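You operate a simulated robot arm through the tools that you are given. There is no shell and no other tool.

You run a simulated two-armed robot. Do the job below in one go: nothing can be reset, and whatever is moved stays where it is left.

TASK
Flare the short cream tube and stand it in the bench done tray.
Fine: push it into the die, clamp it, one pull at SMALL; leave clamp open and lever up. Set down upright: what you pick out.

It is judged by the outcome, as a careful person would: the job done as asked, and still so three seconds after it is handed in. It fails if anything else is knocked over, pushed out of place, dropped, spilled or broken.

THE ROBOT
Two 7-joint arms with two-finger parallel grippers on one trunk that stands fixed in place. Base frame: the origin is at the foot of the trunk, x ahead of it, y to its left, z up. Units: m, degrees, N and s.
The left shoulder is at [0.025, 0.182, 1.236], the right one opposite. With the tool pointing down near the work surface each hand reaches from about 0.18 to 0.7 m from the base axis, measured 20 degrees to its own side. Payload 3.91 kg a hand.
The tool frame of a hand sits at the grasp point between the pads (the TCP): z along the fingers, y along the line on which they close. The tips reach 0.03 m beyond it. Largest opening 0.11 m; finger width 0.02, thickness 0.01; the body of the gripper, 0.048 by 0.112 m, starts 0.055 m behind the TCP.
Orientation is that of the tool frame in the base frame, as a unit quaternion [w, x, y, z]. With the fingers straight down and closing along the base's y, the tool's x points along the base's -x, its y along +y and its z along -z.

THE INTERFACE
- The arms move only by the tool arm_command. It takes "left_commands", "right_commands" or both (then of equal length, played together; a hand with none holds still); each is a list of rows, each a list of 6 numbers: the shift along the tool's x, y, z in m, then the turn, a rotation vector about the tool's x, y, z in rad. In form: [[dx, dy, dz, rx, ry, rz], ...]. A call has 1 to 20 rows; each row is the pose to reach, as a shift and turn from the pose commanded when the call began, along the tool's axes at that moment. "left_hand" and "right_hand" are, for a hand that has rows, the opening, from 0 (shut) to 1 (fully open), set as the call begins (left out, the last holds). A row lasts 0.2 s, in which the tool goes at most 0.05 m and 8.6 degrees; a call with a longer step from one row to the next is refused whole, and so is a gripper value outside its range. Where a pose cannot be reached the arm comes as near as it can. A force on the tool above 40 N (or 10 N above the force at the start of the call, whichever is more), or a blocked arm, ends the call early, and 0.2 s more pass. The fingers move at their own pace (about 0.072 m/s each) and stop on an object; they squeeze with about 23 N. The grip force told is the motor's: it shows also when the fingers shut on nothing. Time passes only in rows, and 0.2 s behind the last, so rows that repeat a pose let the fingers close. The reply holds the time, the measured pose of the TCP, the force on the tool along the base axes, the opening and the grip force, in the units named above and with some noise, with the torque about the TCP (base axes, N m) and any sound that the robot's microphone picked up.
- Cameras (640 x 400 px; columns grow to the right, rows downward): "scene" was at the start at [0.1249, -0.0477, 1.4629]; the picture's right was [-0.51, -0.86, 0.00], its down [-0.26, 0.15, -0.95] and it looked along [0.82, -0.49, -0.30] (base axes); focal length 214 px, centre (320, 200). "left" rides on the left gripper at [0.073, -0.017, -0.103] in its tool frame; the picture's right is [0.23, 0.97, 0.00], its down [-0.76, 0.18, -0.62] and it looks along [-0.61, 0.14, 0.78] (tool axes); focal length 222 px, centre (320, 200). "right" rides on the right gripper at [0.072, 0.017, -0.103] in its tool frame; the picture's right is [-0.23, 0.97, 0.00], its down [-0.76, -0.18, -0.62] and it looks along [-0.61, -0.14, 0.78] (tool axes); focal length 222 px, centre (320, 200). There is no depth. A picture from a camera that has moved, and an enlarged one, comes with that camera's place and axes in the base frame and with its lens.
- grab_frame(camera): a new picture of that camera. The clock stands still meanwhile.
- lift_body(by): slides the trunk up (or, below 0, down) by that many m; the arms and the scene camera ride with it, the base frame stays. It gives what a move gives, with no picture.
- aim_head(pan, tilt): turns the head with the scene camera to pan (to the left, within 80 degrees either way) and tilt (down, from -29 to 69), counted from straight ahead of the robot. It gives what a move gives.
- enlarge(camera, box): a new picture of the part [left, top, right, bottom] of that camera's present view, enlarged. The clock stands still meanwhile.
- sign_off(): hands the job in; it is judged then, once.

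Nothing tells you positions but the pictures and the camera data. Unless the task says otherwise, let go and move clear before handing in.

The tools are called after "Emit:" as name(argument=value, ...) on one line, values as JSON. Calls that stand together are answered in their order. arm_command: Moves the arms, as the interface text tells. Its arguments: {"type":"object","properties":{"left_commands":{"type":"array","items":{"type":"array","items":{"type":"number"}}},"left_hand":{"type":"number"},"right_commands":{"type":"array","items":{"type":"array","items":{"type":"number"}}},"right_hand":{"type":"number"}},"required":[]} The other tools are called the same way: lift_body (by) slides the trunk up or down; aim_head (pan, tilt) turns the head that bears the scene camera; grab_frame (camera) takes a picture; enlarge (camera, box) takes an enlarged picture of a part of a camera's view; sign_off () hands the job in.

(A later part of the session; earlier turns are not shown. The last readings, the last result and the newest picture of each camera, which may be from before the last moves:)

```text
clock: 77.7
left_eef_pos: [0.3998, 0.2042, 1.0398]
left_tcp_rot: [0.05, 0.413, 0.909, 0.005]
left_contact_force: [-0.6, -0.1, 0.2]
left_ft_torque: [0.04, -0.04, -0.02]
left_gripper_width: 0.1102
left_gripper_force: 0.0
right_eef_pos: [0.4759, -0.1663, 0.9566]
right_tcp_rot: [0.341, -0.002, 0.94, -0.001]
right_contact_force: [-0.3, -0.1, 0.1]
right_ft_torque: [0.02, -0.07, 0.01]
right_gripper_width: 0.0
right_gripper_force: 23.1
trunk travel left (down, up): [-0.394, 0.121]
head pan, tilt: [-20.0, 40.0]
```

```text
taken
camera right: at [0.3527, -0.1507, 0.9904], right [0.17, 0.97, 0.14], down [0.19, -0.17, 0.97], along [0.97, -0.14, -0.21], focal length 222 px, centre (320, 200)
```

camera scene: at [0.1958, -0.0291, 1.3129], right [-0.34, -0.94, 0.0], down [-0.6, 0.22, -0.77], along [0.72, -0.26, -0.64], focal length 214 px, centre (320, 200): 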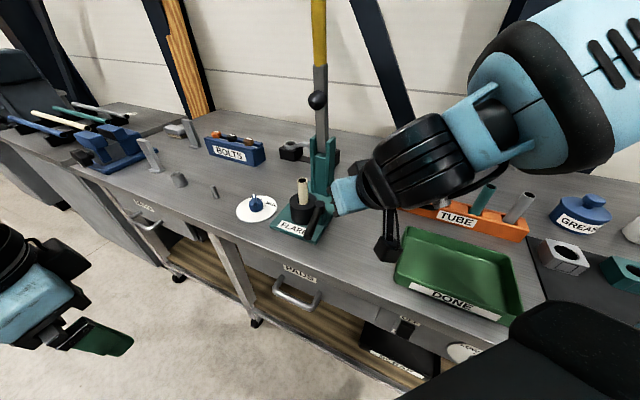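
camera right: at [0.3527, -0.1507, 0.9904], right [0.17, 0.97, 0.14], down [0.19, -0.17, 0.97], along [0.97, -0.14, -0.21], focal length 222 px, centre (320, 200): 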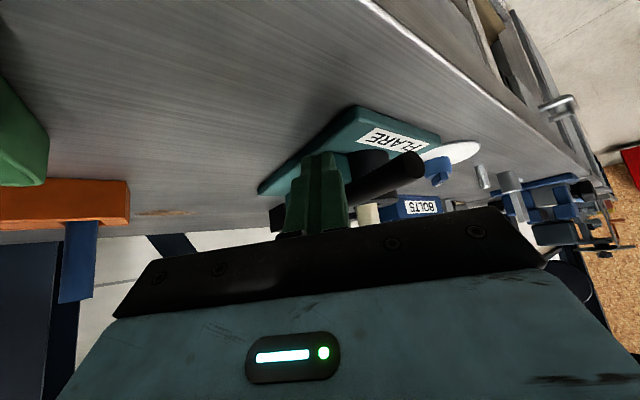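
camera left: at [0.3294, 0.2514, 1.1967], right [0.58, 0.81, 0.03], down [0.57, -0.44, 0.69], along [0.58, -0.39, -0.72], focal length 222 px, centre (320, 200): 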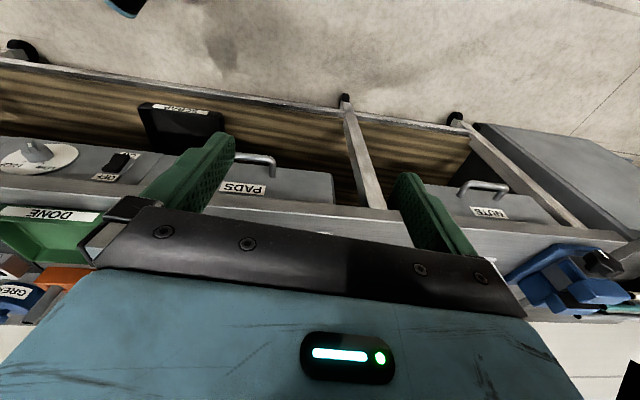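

Pushing the handle from its right side towards closed.

Emit:
arm_command(right_commands=[[-0.0154, 0.018, 0.0129, 0, 0, 0], [-0.0199, 0.0261, 0.0166, 0, 0, 0], [-0.0221, 0.0302, 0.0185, 0, 0, 0], [-0.0243, 0.0343, 0.0203, 0, 0, 0], [-0.0269, 0.0393, 0.0225, 0, 0, 0]])

Emit:
grab_frame(camera="right")

Emit:
enlarge(camera="scene", box=[255, 150, 375, 250])

```text
clock: 78.4
left_eef_pos: [0.3984, 0.2038, 1.0411]
left_tcp_rot: [0.049, 0.413, 0.909, 0.005]
left_contact_force: [-0.6, 0.9, -0.4]
left_ft_torque: [-0.04, 0.01, -0.02]
left_gripper_width: 0.11
left_gripper_force: 0.2
right_eef_pos: [0.5003, -0.1468, 0.9521]
right_tcp_rot: [0.334, 0.005, 0.943, -0.011]
right_contact_force: [-17.0, -22.8, 4.4]
right_ft_torque: [-0.22, 0.11, -0.31]
right_gripper_width: 0.0
right_gripper_force: 22.8
trunk travel left (down, up): [-0.394, 0.121]
head pan, tilt: [-20.0, 40.0]
stopped in row 3 (right hand): the force on the tool passed its limit at 48 N (the readings are from after the stop); the commanded pose is now the measured one
```

```text
taken
camera right: at [0.3781, -0.1267, 0.9873], right [0.19, 0.97, 0.13], down [0.2, -0.16, 0.97], along [0.96, -0.16, -0.22], focal length 222 px, centre (320, 200)
```

right: 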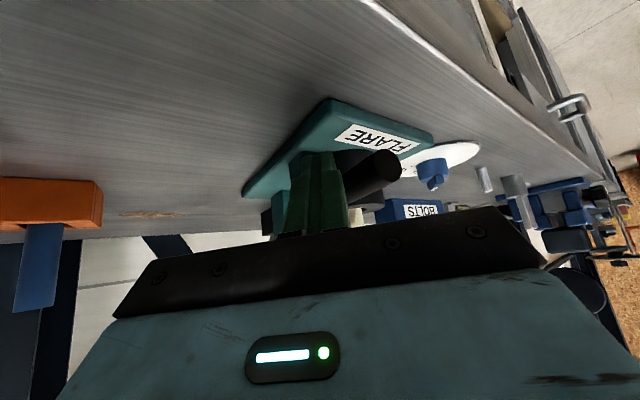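

```text
4.00 times, centred on (315, 200) of scene
camera zoom: at [0.194, -0.0298, 1.3132], right [-0.34, -0.94, 0.0], down [-0.6, 0.22, -0.77], along [0.72, -0.26, -0.64], focal length 858 px, centre (340, 200)
```

zoom: 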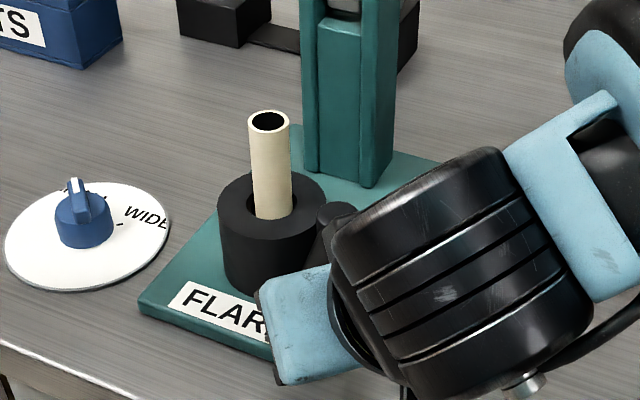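

The handle is solid at its end stop, so the clamp is fully closed. I'll back the right hand off and then study the lever.

Emit:
arm_command(right_commands=[[0.015, -0.02, -0.015, 0, 0, 0], [0.02, -0.04, -0.045, 0, 0, 0], [0.01, -0.06, -0.08, 0, 0, 0], [0.0, -0.09, -0.11, 0, 0.06, 0], [0.0, -0.13, -0.13, 0, 0.14, 0], [0.0, -0.17, -0.14, 0, 0.28, 0], [0.0, -0.2, -0.15, 0, 0.42, 0], [0.0, -0.2, -0.15, 0, 0.56, 0], [0.0, -0.2, -0.15, 0, 0.7, 0]])

Emit:
aim_head(pan=-20, tilt=25)

Emit:
grab_frame(camera="scene")

Emit:
enlarge(camera="scene", box=[250, 60, 390, 280])

```text
clock: 80.4
left_eef_pos: [0.3996, 0.2049, 1.0392]
left_tcp_rot: [0.049, 0.413, 0.909, 0.005]
left_contact_force: [0.2, -0.1, 0.9]
left_ft_torque: [0.03, -0.02, -0.02]
left_gripper_width: 0.1099
left_gripper_force: 0.1
right_eef_pos: [0.4071, -0.3392, 1.072]
right_tcp_rot: [-0.01, 0.004, 1.0, -0.005]
right_contact_force: [0.7, -0.2, 0.3]
right_ft_torque: [0.01, 0.01, 0.0]
right_gripper_width: 0.0
right_gripper_force: 22.7
trunk travel left (down, up): [-0.394, 0.121]
head pan, tilt: [-20.0, 40.0]
```

```text
clock: 81.2
left_eef_pos: [0.4005, 0.2049, 1.0407]
left_tcp_rot: [0.049, 0.413, 0.909, 0.005]
left_contact_force: [0.1, -0.4, 0.3]
left_ft_torque: [0.01, 0.01, -0.01]
left_gripper_width: 0.1101
left_gripper_force: 0.1
right_eef_pos: [0.4081, -0.3396, 1.0721]
right_tcp_rot: [-0.008, 0.004, 1.0, -0.006]
right_contact_force: [-0.2, 0.0, 0.8]
right_ft_torque: [0.0, -0.05, 0.01]
right_gripper_width: 0.0
right_gripper_force: 23.1
trunk travel left (down, up): [-0.394, 0.121]
head pan, tilt: [-20.0, 25.0]
```

```text
taken
camera scene: at [0.2028, -0.0317, 1.3361], right [-0.34, -0.94, 0.0], down [-0.4, 0.14, -0.91], along [0.85, -0.31, -0.42], focal length 214 px, centre (320, 200)
```

scene: 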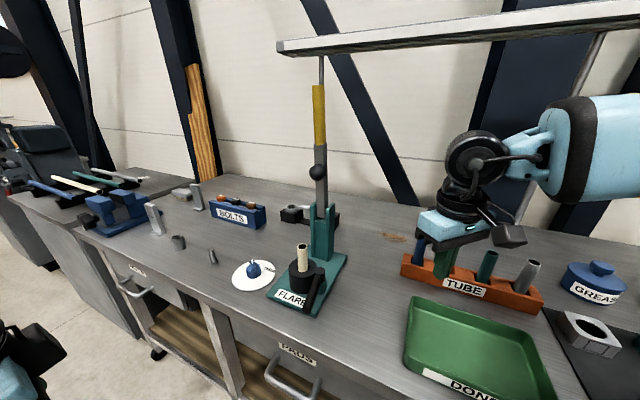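

```text
1.82 times, centred on (320, 170) of scene
camera zoom: at [0.2028, -0.0317, 1.3361], right [-0.34, -0.94, 0.0], down [-0.4, 0.14, -0.91], along [0.85, -0.31, -0.42], focal length 390 px, centre (320, 254)
```

zoom: 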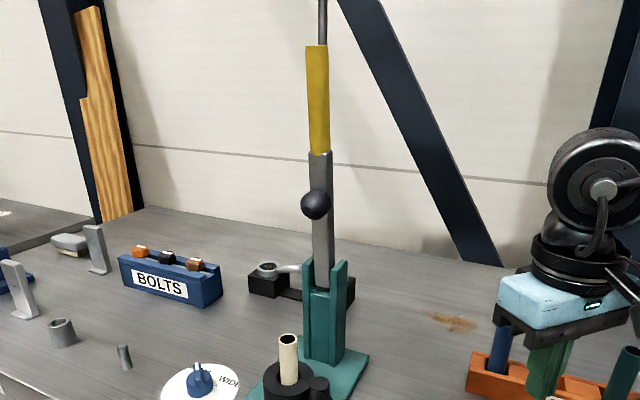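

Clamp is closed. For the lever, the right hand can come in from the right with horizontal closed fingers as a bar. That bar can pull the lever over from behind, press it down, and later lift it back up. I'll raise the right hand and tilt it towards horizontal first.

Emit:
arm_command(right_commands=[[-0.0118, -0.005, -0.0173, 0, -0.125, 0], [-0.0237, -0.01, -0.0347, 0, -0.25, 0], [-0.0355, -0.015, -0.052, 0, -0.375, 0], [-0.0473, -0.02, -0.0693, 0, -0.5, 0], [-0.0592, -0.025, -0.0867, 0, -0.625, 0], [-0.071, -0.03, -0.104, 0, -0.75, 0], [-0.0828, -0.035, -0.1213, 0, -0.875, 0], [-0.0947, -0.04, -0.1387, 0, -1.0, 0], [-0.1065, -0.045, -0.156, 0, -1.125, 0], [-0.1183, -0.05, -0.1733, 0, -1.25, 0], [-0.1302, -0.055, -0.1907, 0, -1.375, 0], [-0.142, -0.06, -0.208, 0, -1.5, 0], [-0.142, -0.06, -0.208, 0, -1.5, 0]])

Emit:
grab_frame(camera="scene")

Emit:
grab_frame(camera="right")

```text
clock: 84.0
left_eef_pos: [0.3997, 0.2037, 1.039]
left_tcp_rot: [0.049, 0.413, 0.909, 0.006]
left_contact_force: [0.0, 0.3, -0.3]
left_ft_torque: [-0.02, -0.02, 0.0]
left_gripper_width: 0.11
left_gripper_force: 0.0
right_eef_pos: [0.5533, -0.3989, 1.2785]
right_tcp_rot: [0.676, -0.001, 0.737, -0.007]
right_contact_force: [0.2, -0.8, 0.5]
right_ft_torque: [0.01, -0.03, 0.0]
right_gripper_width: 0.0002
right_gripper_force: 23.6
trunk travel left (down, up): [-0.394, 0.121]
head pan, tilt: [-20.0, 25.0]
```

```text
taken
camera scene: at [0.2024, -0.0316, 1.3362], right [-0.34, -0.94, 0.0], down [-0.4, 0.14, -0.91], along [0.85, -0.31, -0.42], focal length 214 px, centre (320, 200)
```

scene: 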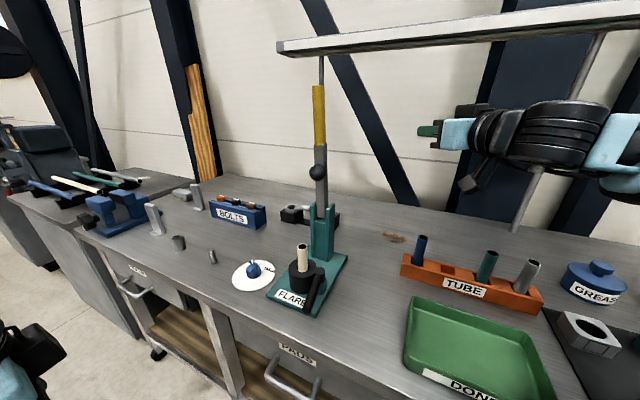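

```text
taken
camera right: at [0.4423, -0.3822, 1.2152], right [0.03, 0.98, 0.22], down [-0.56, -0.16, 0.81], along [0.83, -0.14, 0.54], focal length 222 px, centre (320, 200)
```

right: 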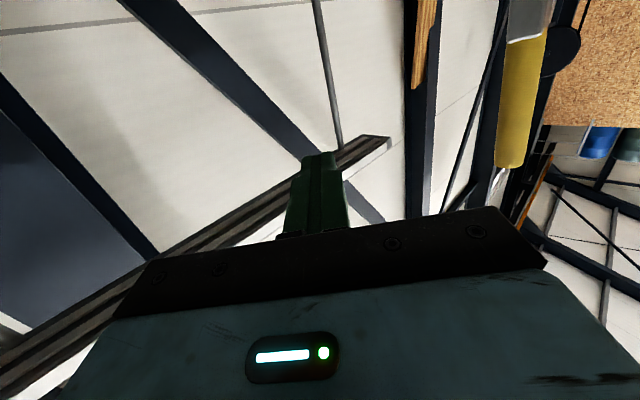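

The horizontal hand pose works, and from this angle the lever is well measured: pivot at about (0.703, -0.218, 1.05), leaning about 5° forward. I'll turn the hand parallel to the lever's hinge and line up behind the lever on its right side.

Emit:
arm_command(right_commands=[[-0.0041, 0.0106, 0.0101, -0.1143, -0.0013, -0.0099], [-0.0082, 0.0212, 0.0202, -0.2286, -0.0027, -0.0198], [-0.0123, 0.0318, 0.0303, -0.3429, -0.004, -0.0297], [-0.0163, 0.0423, 0.0403, -0.4571, -0.0054, -0.0396], [-0.0204, 0.0529, 0.0504, -0.5714, -0.0067, -0.0495], [-0.0245, 0.0635, 0.0605, -0.6857, -0.0081, -0.0594], [-0.0286, 0.0741, 0.0706, -0.8, -0.0094, -0.0693], [-0.0286, 0.0741, 0.0706, -0.8, -0.0094, -0.0693]])

Emit:
grab_frame(camera="scene")

Emit:
grab_frame(camera="right")

```text
clock: 85.8
left_eef_pos: [0.4001, 0.2046, 1.0401]
left_tcp_rot: [0.049, 0.414, 0.909, 0.005]
left_contact_force: [-0.4, 0.3, -0.6]
left_ft_torque: [-0.01, -0.02, 0.0]
left_gripper_width: 0.1099
left_gripper_force: 0.0
right_eef_pos: [0.6261, -0.3247, 1.2998]
right_tcp_rot: [0.625, -0.289, 0.678, 0.259]
right_contact_force: [0.1, -0.3, 0.7]
right_ft_torque: [-0.01, 0.0, 0.01]
right_gripper_width: 0.0
right_gripper_force: 23.4
trunk travel left (down, up): [-0.394, 0.121]
head pan, tilt: [-20.0, 25.0]
```

```text
taken
camera scene: at [0.2021, -0.0318, 1.3363], right [-0.34, -0.94, 0.0], down [-0.4, 0.14, -0.91], along [0.85, -0.31, -0.42], focal length 214 px, centre (320, 200)
```

scene: 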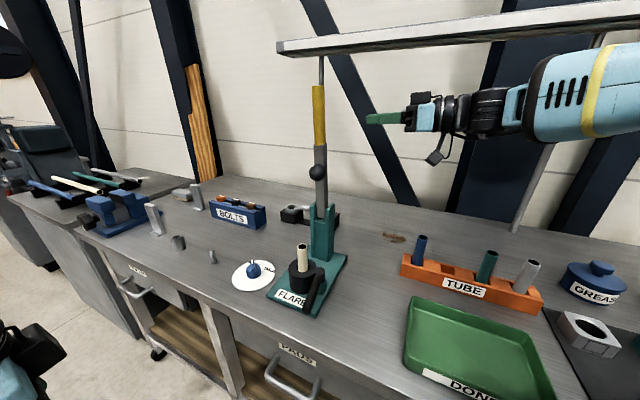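

```text
taken
camera right: at [0.5371, -0.3921, 1.2357], right [-0.68, 0.7, 0.22], down [-0.27, -0.52, 0.81], along [0.68, 0.5, 0.54], focal length 222 px, centre (320, 200)
```

right: 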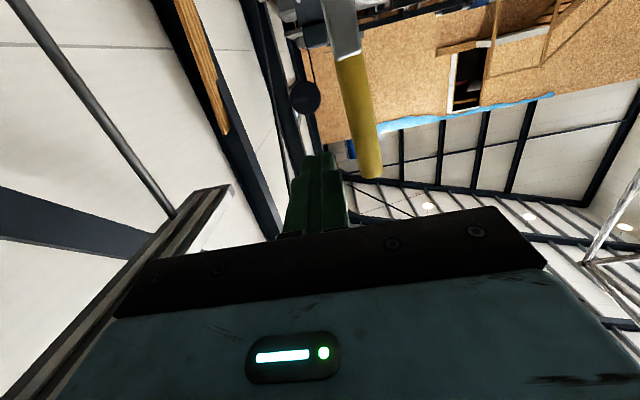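

The bar is lined up behind the lever, about 4 cm back from its centreline. I'll slide it in along the hinge direction.

Emit:
arm_command(right_commands=[[-0.0028, 0.0003, 0.0324, 0, 0, 0], [-0.0056, 0.0005, 0.0649, 0, 0, 0], [-0.0084, 0.0008, 0.0973, 0, 0, 0], [-0.0112, 0.001, 0.1297, 0, 0, 0], [-0.0112, 0.001, 0.1297, 0, 0, 0]])

Emit:
grab_frame(camera="right")

Emit:
enlarge(camera="scene", box=[270, 60, 410, 240])

```text
clock: 87.0
left_eef_pos: [0.3997, 0.2049, 1.0409]
left_tcp_rot: [0.049, 0.413, 0.909, 0.005]
left_contact_force: [0.0, -0.3, 0.4]
left_ft_torque: [0.0, -0.02, 0.0]
left_gripper_width: 0.1101
left_gripper_force: 0.2
right_eef_pos: [0.7139, -0.23, 1.3012]
right_tcp_rot: [0.625, -0.289, 0.678, 0.258]
right_contact_force: [-1.2, 0.8, -0.4]
right_ft_torque: [0.02, -0.02, 0.01]
right_gripper_width: 0.0
right_gripper_force: 22.7
trunk travel left (down, up): [-0.394, 0.121]
head pan, tilt: [-20.0, 25.0]
```

```text
taken
camera right: at [0.6252, -0.296, 1.2385], right [-0.68, 0.7, 0.22], down [-0.27, -0.51, 0.81], along [0.68, 0.5, 0.54], focal length 222 px, centre (320, 200)
```

right: 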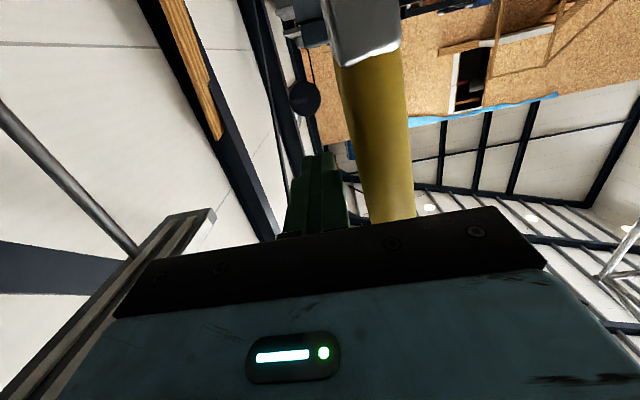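

```text
2.22 times, centred on (340, 150) of scene
camera zoom: at [0.2021, -0.0318, 1.3363], right [-0.34, -0.94, 0.0], down [-0.4, 0.14, -0.91], along [0.85, -0.31, -0.42], focal length 477 px, centre (276, 311)
```

zoom: 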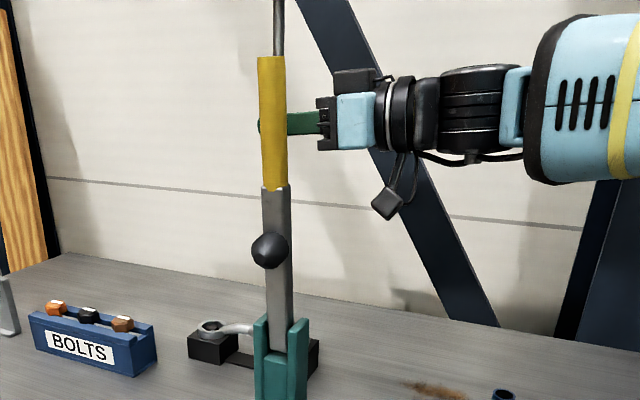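

The bar is behind the yellow grip. I'll start the pull gently, rotating the lever about 15° forward, and check how it behaves.

Emit:
arm_command(right_commands=[[-0.0001, 0.0129, -0.0001, 0, 0, 0], [0, 0.0251, -0.0002, 0, 0, 0], [0.0005, 0.0361, -0.0003, 0, 0, 0], [0.0018, 0.0491, -0.0002, 0, 0, 0], [0.0041, 0.0644, -0.0002, 0, 0, 0], [0.0074, 0.0793, 0, 0, 0, 0]])

Emit:
grab_frame(camera="right")

Emit:
enlarge(camera="scene", box=[250, 60, 410, 260])

```text
clock: 88.4
left_eef_pos: [0.4004, 0.2041, 1.0409]
left_tcp_rot: [0.049, 0.414, 0.909, 0.006]
left_contact_force: [0.7, -0.6, 0.4]
left_ft_torque: [0.01, -0.03, -0.01]
left_gripper_width: 0.1101
left_gripper_force: 0.2
right_eef_pos: [0.6577, -0.1786, 1.2938]
right_tcp_rot: [0.625, -0.289, 0.678, 0.258]
right_contact_force: [0.7, -2.4, 0.0]
right_ft_torque: [-0.01, 0.0, 0.01]
right_gripper_width: 0.0002
right_gripper_force: 23.2
trunk travel left (down, up): [-0.394, 0.121]
head pan, tilt: [-20.0, 25.0]
```

```text
taken
camera right: at [0.5678, -0.2457, 1.2301], right [-0.68, 0.7, 0.22], down [-0.27, -0.51, 0.81], along [0.68, 0.5, 0.54], focal length 222 px, centre (320, 200)
```

right: 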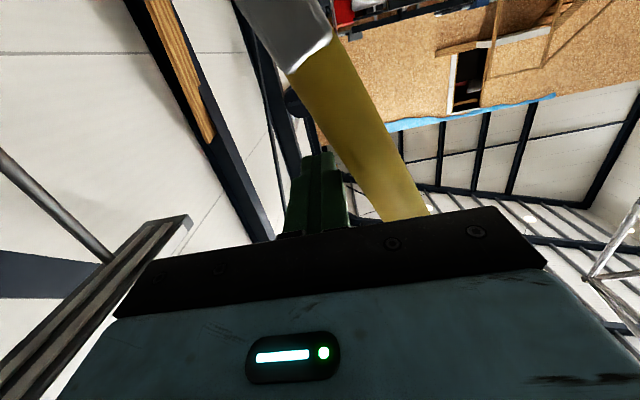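

```text
2.00 times, centred on (330, 160) of scene
camera zoom: at [0.2028, -0.032, 1.3361], right [-0.34, -0.94, 0.0], down [-0.4, 0.14, -0.91], along [0.85, -0.31, -0.42], focal length 429 px, centre (300, 280)
```

zoom: 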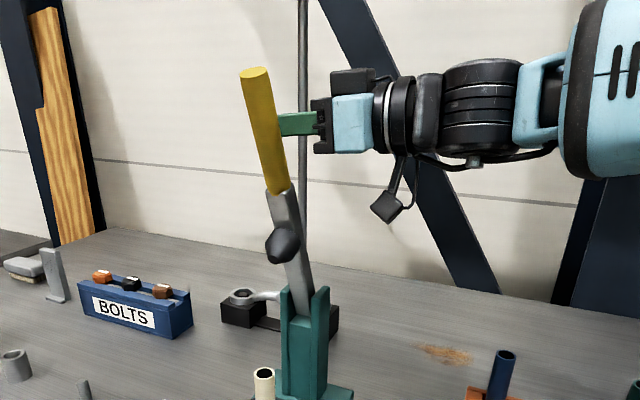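

The lever follows the bar with about 2 N of resistance. I'll continue the pull down to about 60°.

Emit:
arm_command(right_commands=[[0.0062, 0.0211, 0.0004, 0, 0, 0], [0.0142, 0.0415, 0.0009, 0, 0, 0], [0.0239, 0.0611, 0.0016, 0, 0, 0], [0.0354, 0.0798, 0.0024, 0, 0, 0], [0.0483, 0.0974, 0.0034, 0, 0, 0], [0.0629, 0.1139, 0.0045, 0, 0, 0], [0.0787, 0.1289, 0.0058, 0, 0, 0], [0.0958, 0.1426, 0.0072, 0, 0, 0]])

Emit:
grab_frame(camera="right")

Emit:
enlarge(camera="scene", box=[230, 90, 410, 290])

```text
clock: 90.2
left_eef_pos: [0.4004, 0.2038, 1.0402]
left_tcp_rot: [0.049, 0.413, 0.909, 0.005]
left_contact_force: [0.3, -0.1, -0.1]
left_ft_torque: [-0.01, 0.0, 0.02]
left_gripper_width: 0.11
left_gripper_force: 0.2
right_eef_pos: [0.5564, -0.0783, 1.1926]
right_tcp_rot: [0.624, -0.29, 0.677, 0.26]
right_contact_force: [0.1, -0.1, -1.1]
right_ft_torque: [-0.01, -0.04, 0.01]
right_gripper_width: 0.0
right_gripper_force: 23.3
trunk travel left (down, up): [-0.394, 0.121]
head pan, tilt: [-20.0, 25.0]
```

```text
taken
camera right: at [0.4677, -0.145, 1.1293], right [-0.68, 0.7, 0.22], down [-0.27, -0.52, 0.81], along [0.68, 0.5, 0.54], focal length 222 px, centre (320, 200)
```

right: 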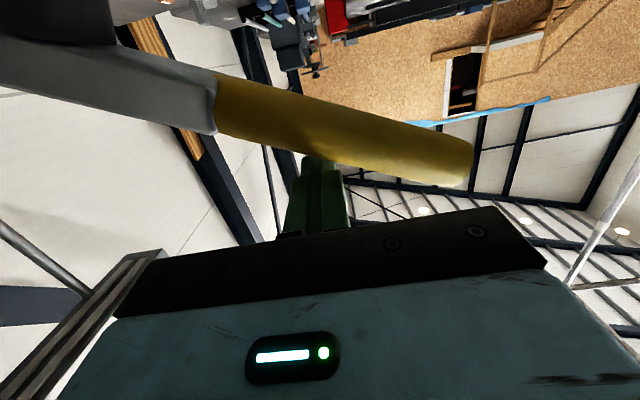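

```text
2.00 times, centred on (320, 190) of scene
camera zoom: at [0.2027, -0.0317, 1.3361], right [-0.34, -0.94, 0.0], down [-0.4, 0.14, -0.91], along [0.85, -0.31, -0.42], focal length 429 px, centre (320, 220)
```

zoom: 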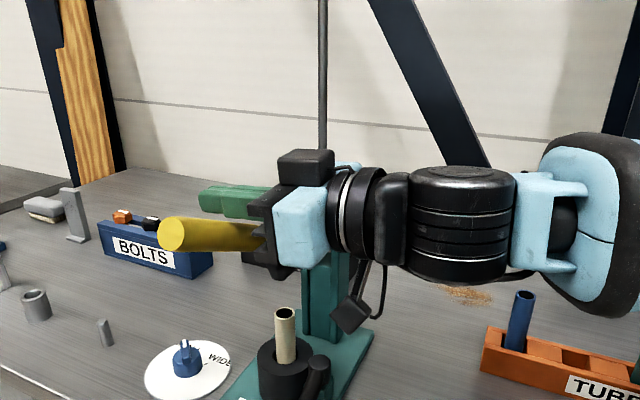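

The bar now sits on top of the lever at about 60–65°. I'll press it on down to about 80° and check where the cone is relative to the tube.

Emit:
arm_command(right_commands=[[0.0091, 0.0061, 0.0008, 0, 0, 0], [0.0182, 0.0122, 0.0015, 0, 0, 0], [0.0278, 0.0174, 0.0023, 0, 0, 0], [0.0374, 0.0226, 0.0031, 0, 0, 0], [0.0475, 0.027, 0.0039, 0, 0, 0], [0.0575, 0.0314, 0.0047, 0, 0, 0], [0.0679, 0.0349, 0.0056, 0, 0, 0], [0.0783, 0.0383, 0.0065, 0, 0, 0]])

Emit:
grab_frame(camera="right")

Emit:
enlarge(camera="scene", box=[230, 110, 390, 300])

```text
clock: 92.0
left_eef_pos: [0.4001, 0.2047, 1.0382]
left_tcp_rot: [0.048, 0.413, 0.909, 0.006]
left_contact_force: [-0.5, 0.3, -0.9]
left_ft_torque: [-0.01, -0.01, -0.02]
left_gripper_width: 0.1102
left_gripper_force: 0.1
right_eef_pos: [0.5305, -0.0556, 1.1226]
right_tcp_rot: [0.624, -0.29, 0.678, 0.259]
right_contact_force: [-0.4, -0.6, 1.6]
right_ft_torque: [0.0, 0.0, 0.01]
right_gripper_width: 0.0
right_gripper_force: 23.1
right hand out of reach, approached as far as the arm can: row 8
trunk travel left (down, up): [-0.394, 0.121]
head pan, tilt: [-20.0, 25.0]
```

```text
taken
camera right: at [0.4411, -0.1229, 1.0611], right [-0.68, 0.7, 0.22], down [-0.27, -0.51, 0.82], along [0.68, 0.5, 0.54], focal length 222 px, centre (320, 200)
```

right: 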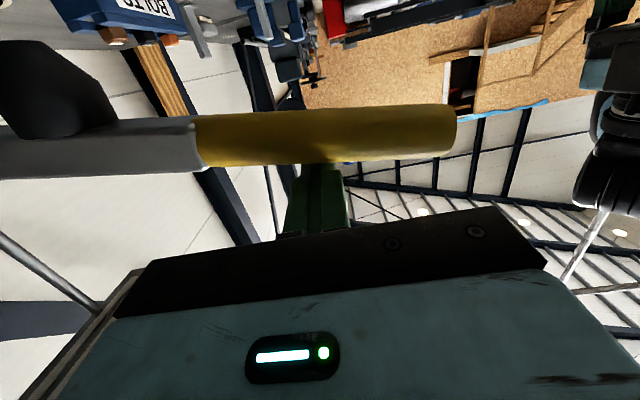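

```text
2.11 times, centred on (310, 205) of scene
camera zoom: at [0.2025, -0.0317, 1.3362], right [-0.34, -0.94, 0.0], down [-0.4, 0.14, -0.91], along [0.85, -0.31, -0.42], focal length 452 px, centre (341, 190)
```

zoom: 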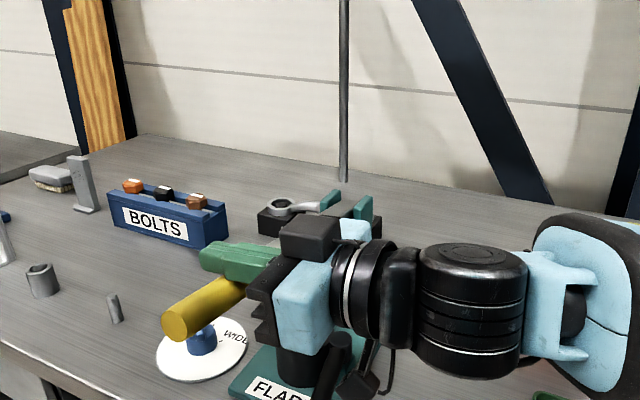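

The arm neared its limit at this radius, with the lever at about 78°. I'll slide the bar along the lever towards the pivot, where the arm has more room, and keep pressing.

Emit:
arm_command(right_commands=[[-0.0007, -0.0233, 0.0001, 0, 0, 0], [0.005, -0.0462, 0.0008, 0, 0, 0], [0.0146, -0.0439, 0.0016, 0, 0, 0], [0.0247, -0.041, 0.0025, 0, 0, 0]])

Emit:
grab_frame(camera="right")

Emit:
enlarge(camera="scene", box=[230, 110, 390, 300])

```text
clock: 93.0
left_eef_pos: [0.3993, 0.2043, 1.0393]
left_tcp_rot: [0.048, 0.413, 0.91, 0.006]
left_contact_force: [-0.6, -0.7, -0.4]
left_ft_torque: [0.01, 0.05, 0.01]
left_gripper_width: 0.1098
left_gripper_force: 0.0
right_eef_pos: [0.5634, -0.0854, 1.1119]
right_tcp_rot: [0.625, -0.288, 0.678, 0.257]
right_contact_force: [1.5, -4.2, 7.1]
right_ft_torque: [0.04, 0.0, 0.01]
right_gripper_width: 0.0
right_gripper_force: 22.6
right hand out of reach, approached as far as the arm can: row 4
trunk travel left (down, up): [-0.394, 0.121]
head pan, tilt: [-20.0, 25.0]
```

```text
taken
camera right: at [0.4745, -0.1529, 1.0498], right [-0.68, 0.7, 0.22], down [-0.27, -0.51, 0.81], along [0.68, 0.5, 0.54], focal length 222 px, centre (320, 200)
```

right: 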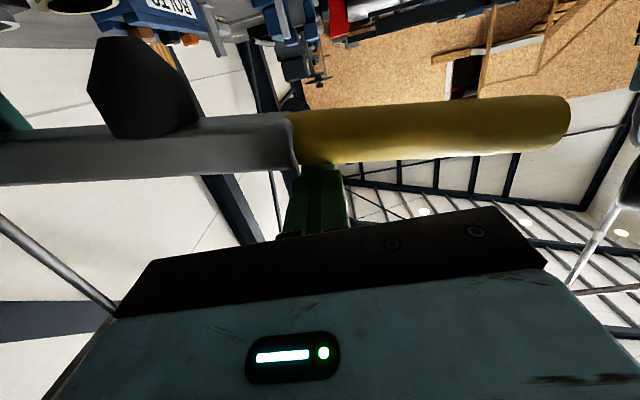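

```text
2.11 times, centred on (310, 205) of scene
camera zoom: at [0.2024, -0.0322, 1.3362], right [-0.34, -0.94, 0.0], down [-0.4, 0.14, -0.91], along [0.85, -0.31, -0.42], focal length 452 px, centre (341, 190)
```

zoom: 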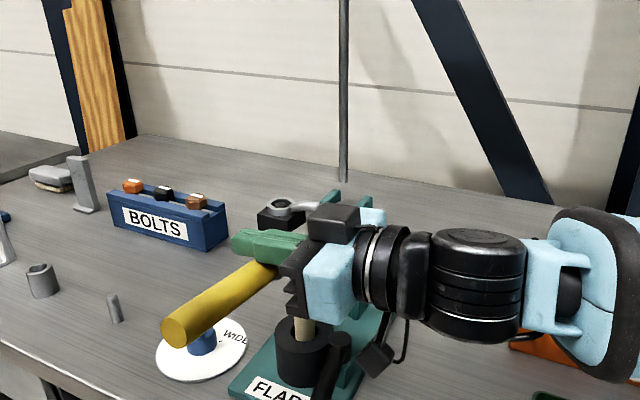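

I'm at the elbow's folding limit, since the hand is too close to the shoulder. I'll lift slightly and swing the hand's heading about 20° so the wrist sits further out, then continue pressing.

Emit:
arm_command(right_commands=[[-0.006, 0, 0, -0.116, -0.0012, -0.0101], [-0.006, 0, 0, -0.232, -0.0023, -0.0201], [-0.006, 0, 0, -0.348, -0.0035, -0.0302], [-0.002, 0, 0, -0.348, -0.0035, -0.0302]])

Emit:
grab_frame(camera="right")

Emit:
enlarge(camera="scene", box=[230, 110, 390, 300])

```text
clock: 94.0
left_eef_pos: [0.3979, 0.2048, 1.0402]
left_tcp_rot: [0.049, 0.413, 0.909, 0.006]
left_contact_force: [-0.6, 0.6, 0.5]
left_ft_torque: [0.0, 0.01, -0.01]
left_gripper_width: 0.1099
left_gripper_force: 0.1
right_eef_pos: [0.5631, -0.0844, 1.1137]
right_tcp_rot: [0.571, -0.402, 0.618, 0.363]
right_contact_force: [-0.5, 1.1, 0.6]
right_ft_torque: [0.01, 0.0, 0.01]
right_gripper_width: 0.0
right_gripper_force: 22.7
trunk travel left (down, up): [-0.394, 0.121]
head pan, tilt: [-20.0, 25.0]
```

```text
taken
camera right: at [0.5021, -0.1781, 1.0507], right [-0.88, 0.42, 0.22], down [-0.07, -0.58, 0.81], along [0.47, 0.7, 0.54], focal length 222 px, centre (320, 200)
```

right: 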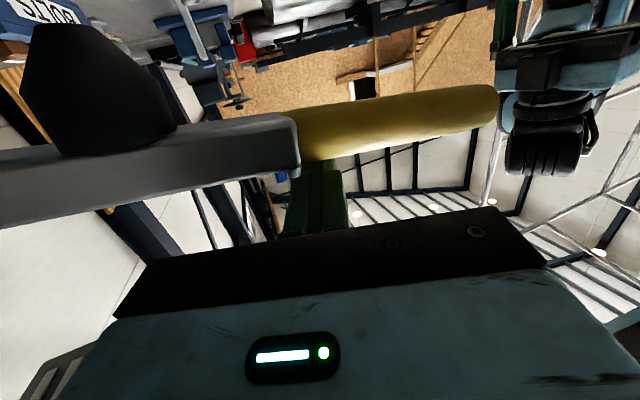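

```text
2.11 times, centred on (310, 205) of scene
camera zoom: at [0.2026, -0.032, 1.3361], right [-0.34, -0.94, 0.0], down [-0.4, 0.14, -0.91], along [0.85, -0.31, -0.42], focal length 452 px, centre (341, 190)
```

zoom: 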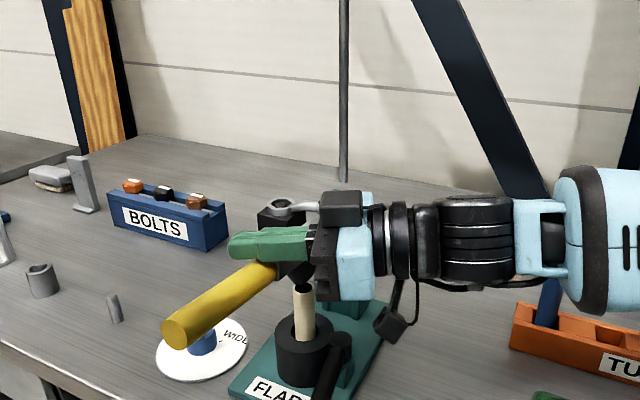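

The cone is right at the tube's mouth. Now I'll press the lever on down through the flare in one smooth move, with the force limit as a guard.

Emit:
arm_command(right_commands=[[0.0077, 0.0011, 0.0011, 0, 0, 0], [0.0154, 0.0022, 0.0021, 0, 0, 0], [0.0205, 0.0033, 0.0029, 0, 0, 0], [0.0256, 0.0044, 0.0037, 0, 0, 0], [0.0308, 0.0053, 0.0045, 0, 0, 0], [0.0359, 0.0062, 0.0052, 0, 0, 0], [0.0411, 0.0068, 0.0058, 0, 0, 0], [0.0463, 0.0074, 0.0065, 0, 0, 0]])

Emit:
grab_frame(camera="right")

Emit:
enlarge(camera="scene", box=[230, 110, 390, 300])

```text
clock: 95.6
left_eef_pos: [0.3991, 0.2036, 1.0399]
left_tcp_rot: [0.049, 0.413, 0.909, 0.005]
left_contact_force: [-0.4, 0.6, -0.6]
left_ft_torque: [-0.01, 0.02, -0.01]
left_gripper_width: 0.1102
left_gripper_force: 0.0
right_eef_pos: [0.5597, -0.082, 1.0818]
right_tcp_rot: [0.578, -0.402, 0.611, 0.362]
right_contact_force: [-1.5, 0.3, 8.1]
right_ft_torque: [-0.01, 0.02, 0.02]
right_gripper_width: 0.0
right_gripper_force: 23.1
trunk travel left (down, up): [-0.394, 0.121]
head pan, tilt: [-20.0, 25.0]
stopped in row 8 (right hand): the force on the tool passed its limit at 44 N (the readings are from after the stop); the commanded pose is now the measured one
```

```text
taken
camera right: at [0.5002, -0.1736, 1.0167], right [-0.88, 0.42, 0.2], down [-0.09, -0.58, 0.81], along [0.46, 0.7, 0.55], focal length 222 px, centre (320, 200)
```

right: 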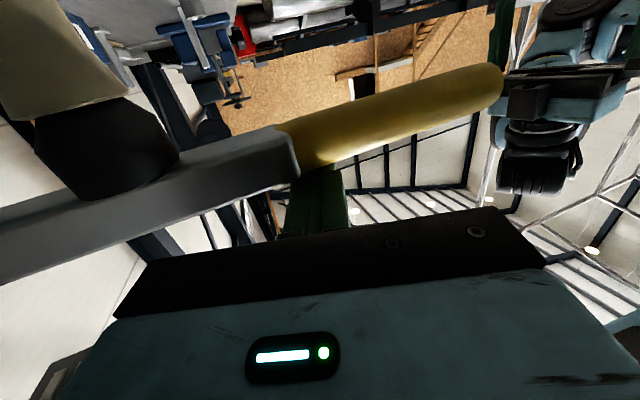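

```text
2.11 times, centred on (310, 205) of scene
camera zoom: at [0.202, -0.0318, 1.336], right [-0.34, -0.94, 0.0], down [-0.4, 0.14, -0.91], along [0.85, -0.31, -0.42], focal length 452 px, centre (341, 190)
```

zoom: 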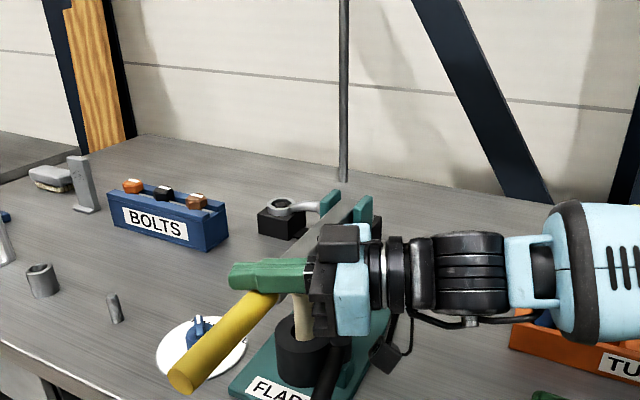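

The tube end is visibly flared and the lever came up against something solid at about 88°. Still within the same pull, I'll press once more to confirm it's at its stop.

Emit:
arm_command(right_commands=[[0.003, 0.0003, 0.0004, 0, 0, 0], [0.006, 0.0006, 0.0008, 0, 0, 0], [0.009, 0.0009, 0.0012, 0, 0, 0], [0.012, 0.0012, 0.0016, 0, 0, 0]])

Emit:
enlarge(camera="right", box=[0, 0, 320, 220])

```text
clock: 96.4
left_eef_pos: [0.4, 0.204, 1.0395]
left_tcp_rot: [0.048, 0.413, 0.91, 0.005]
left_contact_force: [-1.3, 0.0, 0.7]
left_ft_torque: [-0.01, -0.01, -0.01]
left_gripper_width: 0.1101
left_gripper_force: 0.1
right_eef_pos: [0.5599, -0.0822, 1.0828]
right_tcp_rot: [0.584, -0.403, 0.604, 0.364]
right_contact_force: [-5.1, -1.8, 8.9]
right_ft_torque: [0.01, 0.05, 0.01]
right_gripper_width: 0.0001
right_gripper_force: 22.4
trunk travel left (down, up): [-0.394, 0.121]
head pan, tilt: [-20.0, 25.0]
stopped in row 4 (right hand): the force on the tool passed its limit at 41 N (the readings are from after the stop); the commanded pose is now the measured one
```

```text
1.82 times, centred on (160, 110) of right
camera zoom: at [0.5016, -0.1729, 1.0149], right [-0.89, 0.42, 0.2], down [-0.1, -0.59, 0.8], along [0.45, 0.69, 0.57], focal length 404 px, centre (611, 364)
```

zoom: 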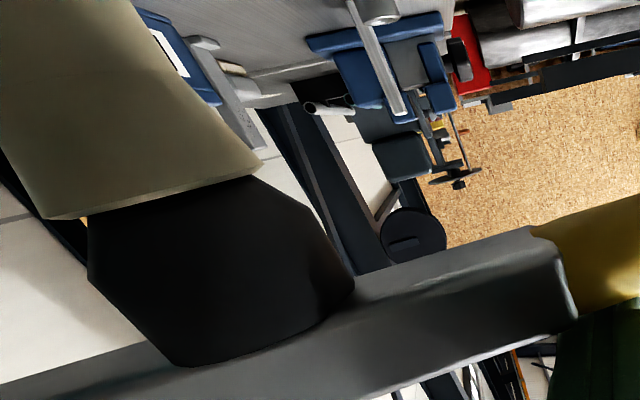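

The lever is hard against its stop and the cone is seated in the flared mouth, so the single pull is done. Next I'll raise the lever: back the bar off, roll the hand so the fingers open vertically, and grip the lever from the right side.

Emit:
arm_command(right_commands=[[-0.015, 0, 0, 0, 0, 0], [-0.03, 0, 0, 0, 0, 0], [-0.03, 0, -0.04, 0, 0, 0], [-0.03, 0, -0.085, 0, 0, 0], [-0.03, 0, -0.13, 0, 0, 0]])

Emit:
arm_command(right_commands=[[0, 0, 0, 0, 0, -0.14], [0, 0, 0, 0, 0, -0.28], [0, 0, 0, 0, 0, -0.42], [0, 0, 0, 0, 0, -0.56], [0, 0, 0, 0, 0, -0.7], [0, 0, 0, 0, 0, -0.84], [0, 0, 0, 0, 0, -0.98], [0, 0, 0, 0, 0, -1.12], [0, 0, 0, 0, 0, -1.26], [0, 0, 0, 0, 0, -1.4], [0, 0, 0, 0, 0, -1.54], [0, 0, 0, 0, 0, -1.571]], right_hand=0.6)

Emit:
grab_frame(camera="right")

Emit:
grab_frame(camera="scene")

```text
clock: 97.6
left_eef_pos: [0.399, 0.2047, 1.0393]
left_tcp_rot: [0.049, 0.413, 0.909, 0.005]
left_contact_force: [0.3, -0.4, 0.5]
left_ft_torque: [0.0, 0.0, -0.02]
left_gripper_width: 0.1099
left_gripper_force: 0.1
right_eef_pos: [0.5077, -0.199, 1.1155]
right_tcp_rot: [0.583, -0.401, 0.606, 0.362]
right_contact_force: [-0.2, -0.8, -0.2]
right_ft_torque: [-0.02, 0.0, -0.01]
right_gripper_width: 0.0
right_gripper_force: 22.5
trunk travel left (down, up): [-0.394, 0.121]
head pan, tilt: [-20.0, 25.0]
```

```text
clock: 100.2
left_eef_pos: [0.3995, 0.2048, 1.0398]
left_tcp_rot: [0.049, 0.413, 0.91, 0.005]
left_contact_force: [0.7, 0.3, -0.2]
left_ft_torque: [-0.01, 0.01, -0.01]
left_gripper_width: 0.1101
left_gripper_force: 0.1
right_eef_pos: [0.5147, -0.2342, 1.2052]
right_tcp_rot: [-0.673, 0.703, -0.208, 0.098]
right_contact_force: [0.7, 0.0, -0.3]
right_ft_torque: [0.0, -0.04, 0.0]
right_gripper_width: 0.0656
right_gripper_force: 0.0
right hand out of reach, approached as far as the arm can: row 9, 10, 11, 12
trunk travel left (down, up): [-0.394, 0.121]
head pan, tilt: [-20.0, 25.0]
```

```text
taken
camera right: at [0.5315, -0.3587, 1.1874], right [-0.36, 0.09, -0.93], down [-0.91, -0.24, 0.33], along [-0.19, 0.97, 0.17], focal length 222 px, centre (320, 200)
```

right: 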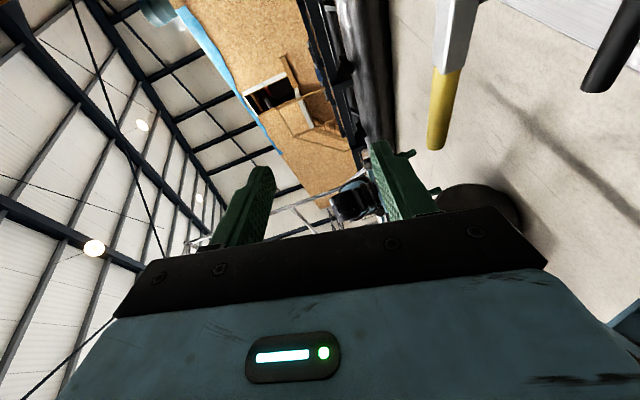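

```text
taken
camera scene: at [0.2024, -0.0316, 1.3362], right [-0.34, -0.94, 0.0], down [-0.4, 0.14, -0.91], along [0.85, -0.31, -0.42], focal length 214 px, centre (320, 200)
```

scene: 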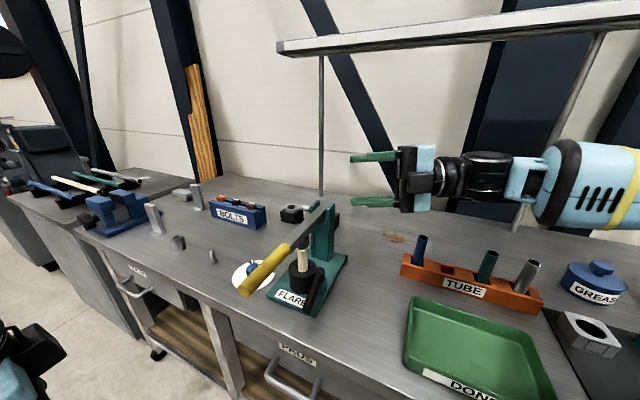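

The roll hit a limit, and the lever stays down by itself, so a simple bar from underneath will do. I'll roll back and raise the trunk, which moves the shoulder back and gives the arm room near the lever's end.

Emit:
arm_command(right_commands=[[0, 0, 0, 0, 0, 0.13], [0, 0, 0, 0, 0, 0.26], [0, 0, 0, 0, 0, 0.39], [0, 0, 0, 0, 0, 0.52], [0, 0, 0, 0, 0, 0.65], [0, 0, 0, 0, 0, 0.78], [0, 0, 0, 0, 0, 0.91], [0, 0, 0, 0, 0, 1.04], [0, 0, 0, 0, 0, 1.17], [0, 0, 0, 0, 0, 1.3], [0, 0, 0, 0, 0, 1.43], [0, 0, 0, 0, 0, 1.43]], right_hand=0.0)

Emit:
lift_body(by=0.08)

Emit:
grab_frame(camera="scene")

Emit:
grab_frame(camera="right")

```text
clock: 102.8
left_eef_pos: [0.3998, 0.2049, 1.0391]
left_tcp_rot: [0.048, 0.413, 0.909, 0.006]
left_contact_force: [0.4, -0.3, -0.7]
left_ft_torque: [-0.02, -0.01, 0.02]
left_gripper_width: 0.1099
left_gripper_force: 0.2
right_eef_pos: [0.5145, -0.2323, 1.2069]
right_tcp_rot: [0.571, -0.393, 0.619, 0.369]
right_contact_force: [0.7, 0.3, -0.2]
right_ft_torque: [0.02, 0.01, -0.01]
right_gripper_width: 0.0001
right_gripper_force: 22.9
trunk travel left (down, up): [-0.394, 0.121]
head pan, tilt: [-20.0, 25.0]
```

```text
clock: 104.0
left_eef_pos: [0.4016, 0.2049, 1.119]
left_tcp_rot: [0.048, 0.413, 0.909, 0.005]
left_contact_force: [0.7, 0.6, 0.3]
left_ft_torque: [-0.02, 0.0, -0.02]
left_gripper_width: 0.11
left_gripper_force: 0.1
right_eef_pos: [0.5138, -0.2315, 1.2839]
right_tcp_rot: [0.571, -0.393, 0.619, 0.369]
right_contact_force: [0.2, 0.4, -0.1]
right_ft_torque: [0.01, 0.0, 0.02]
right_gripper_width: 0.0
right_gripper_force: 23.1
trunk travel left (down, up): [-0.474, 0.041]
head pan, tilt: [-20.0, 25.0]
```

```text
taken
camera scene: at [0.149, -0.0317, 1.433], right [-0.34, -0.94, 0.0], down [-0.4, 0.14, -0.91], along [0.85, -0.31, -0.42], focal length 214 px, centre (320, 200)
```

scene: 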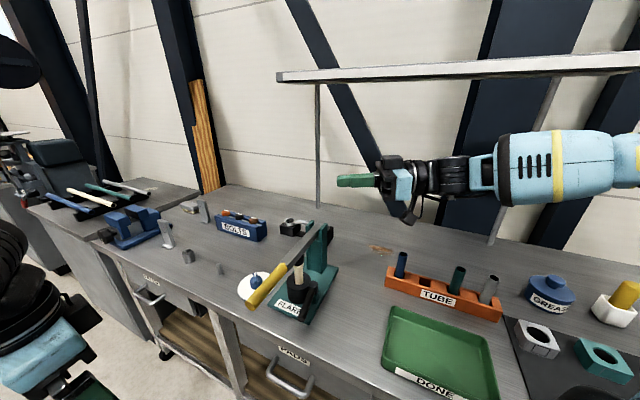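

```text
taken
camera right: at [0.4521, -0.3235, 1.2202], right [-0.88, 0.42, 0.23], down [-0.07, -0.59, 0.81], along [0.48, 0.69, 0.54], focal length 222 px, centre (320, 200)
```

right: 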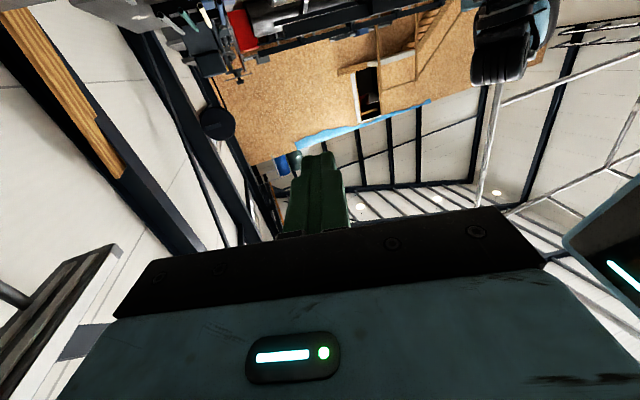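

The arm has more room now. I'll raise the trunk the remaining few centimetres, then bring the closed fingers down on the right side of the lever's end, below its level.

Emit:
lift_body(by=0.038)

Emit:
arm_command(right_commands=[[0.024, 0.0247, 0.0194, 0.066, -0.0005, 0.005], [0.048, 0.0494, 0.0388, 0.132, -0.0011, 0.01], [0.072, 0.0742, 0.0582, 0.199, -0.0016, 0.015], [0.096, 0.0989, 0.0776, 0.265, -0.0022, 0.02], [0.12, 0.1088, 0.0906, 0.331, -0.0027, 0.025], [0.12, 0.1088, 0.0906, 0.331, -0.0027, 0.025]])

Emit:
grab_frame(camera="scene")

Emit:
grab_frame(camera="right")

```text
clock: 104.8
left_eef_pos: [0.401, 0.2046, 1.1564]
left_tcp_rot: [0.048, 0.413, 0.909, 0.005]
left_contact_force: [0.5, 0.0, -1.0]
left_ft_torque: [-0.03, 0.03, -0.01]
left_gripper_width: 0.1099
left_gripper_force: 0.1
right_eef_pos: [0.515, -0.2335, 1.3225]
right_tcp_rot: [0.571, -0.393, 0.619, 0.369]
right_contact_force: [0.6, -0.6, -0.5]
right_ft_torque: [0.0, 0.0, 0.02]
right_gripper_width: 0.0
right_gripper_force: 22.7
trunk travel left (down, up): [-0.512, 0.003]
head pan, tilt: [-20.0, 25.0]
```

```text
clock: 106.2
left_eef_pos: [0.4002, 0.2056, 1.1583]
left_tcp_rot: [0.049, 0.413, 0.909, 0.005]
left_contact_force: [0.0, -0.2, -0.4]
left_ft_torque: [-0.05, 0.01, -0.02]
left_gripper_width: 0.1099
left_gripper_force: 0.1
right_eef_pos: [0.4987, -0.2202, 1.2211]
right_tcp_rot: [0.623, -0.289, 0.674, 0.272]
right_contact_force: [-0.7, 0.1, 0.0]
right_ft_torque: [-0.02, -0.02, 0.0]
right_gripper_width: 0.0
right_gripper_force: 22.9
right hand out of reach, approached as far as the arm can: row 3, 4, 5, 6
trunk travel left (down, up): [-0.512, 0.003]
head pan, tilt: [-20.0, 25.0]
```

```text
taken
camera scene: at [0.098, -0.0301, 1.4747], right [-0.34, -0.94, 0.0], down [-0.4, 0.14, -0.91], along [0.85, -0.31, -0.42], focal length 214 px, centre (320, 200)
```

scene: 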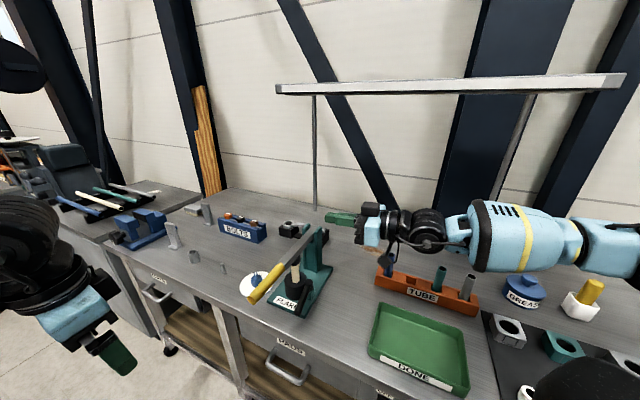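

```text
taken
camera right: at [0.4113, -0.2875, 1.157], right [-0.7, 0.68, 0.23], down [-0.25, -0.53, 0.81], along [0.67, 0.5, 0.54], focal length 222 px, centre (320, 200)
```

right: 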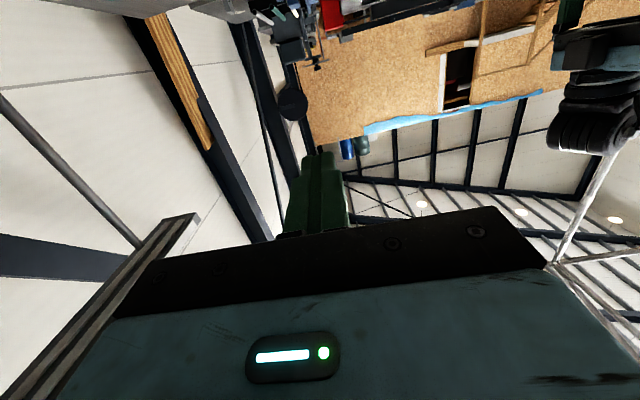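

With the trunk high, the horizontal hand can't get low enough. I'll return the trunk to the earlier height, where the arm worked well, and roll the hand about 60° there. Then I can cage the lever between open fingers, one above and one below.

Emit:
lift_body(by=-0.118)

Emit:
grab_frame(camera="scene")

```text
clock: 107.3
left_eef_pos: [0.4011, 0.2044, 1.0548]
left_tcp_rot: [0.041, 0.413, 0.91, 0.003]
left_contact_force: [-0.4, 0.5, -0.3]
left_ft_torque: [-0.02, 0.0, 0.01]
left_gripper_width: 0.1101
left_gripper_force: 0.0
right_eef_pos: [0.5205, -0.2212, 0.9806]
right_tcp_rot: [0.52, -0.241, 0.757, 0.315]
right_contact_force: [-4.5, -4.8, 18.8]
right_ft_torque: [-1.59, 2.38, 0.04]
right_gripper_width: 0.0002
right_gripper_force: 22.8
trunk travel left (down, up): [-0.417, 0.097]
head pan, tilt: [-20.0, 25.0]
stopped: the force on the tool passed its limit at 65 N (the readings are from after the stop); the commanded pose is now the measured one
```

```text
taken
camera scene: at [0.19, -0.0312, 1.363], right [-0.34, -0.94, 0.0], down [-0.4, 0.14, -0.91], along [0.85, -0.31, -0.42], focal length 214 px, centre (320, 200)
```

scene: 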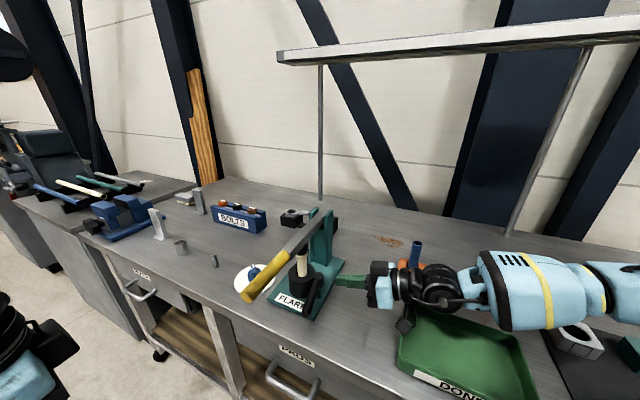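

The right hand dipped more than expected while the trunk was lowering and touched something. I'll look closely before moving anything.

Emit:
enlarge(camera="scene", box=[260, 200, 540, 400])

Emit:
grab_frame(camera="right")

```text
2.00 times, centred on (400, 300) of scene
camera zoom: at [0.19, -0.0312, 1.363], right [-0.34, -0.94, 0.0], down [-0.4, 0.14, -0.91], along [0.85, -0.31, -0.42], focal length 429 px, centre (160, 0)
```

zoom: 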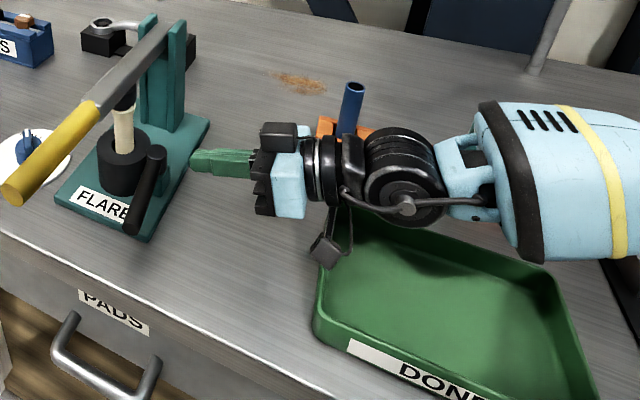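

```text
taken
camera right: at [0.418, -0.2869, 0.9434], right [-0.6, 0.67, 0.43], down [-0.01, -0.55, 0.84], along [0.8, 0.49, 0.33], focal length 222 px, centre (320, 200)
```

right: 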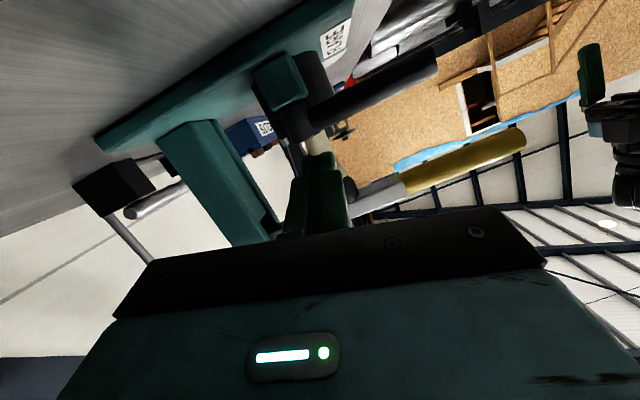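

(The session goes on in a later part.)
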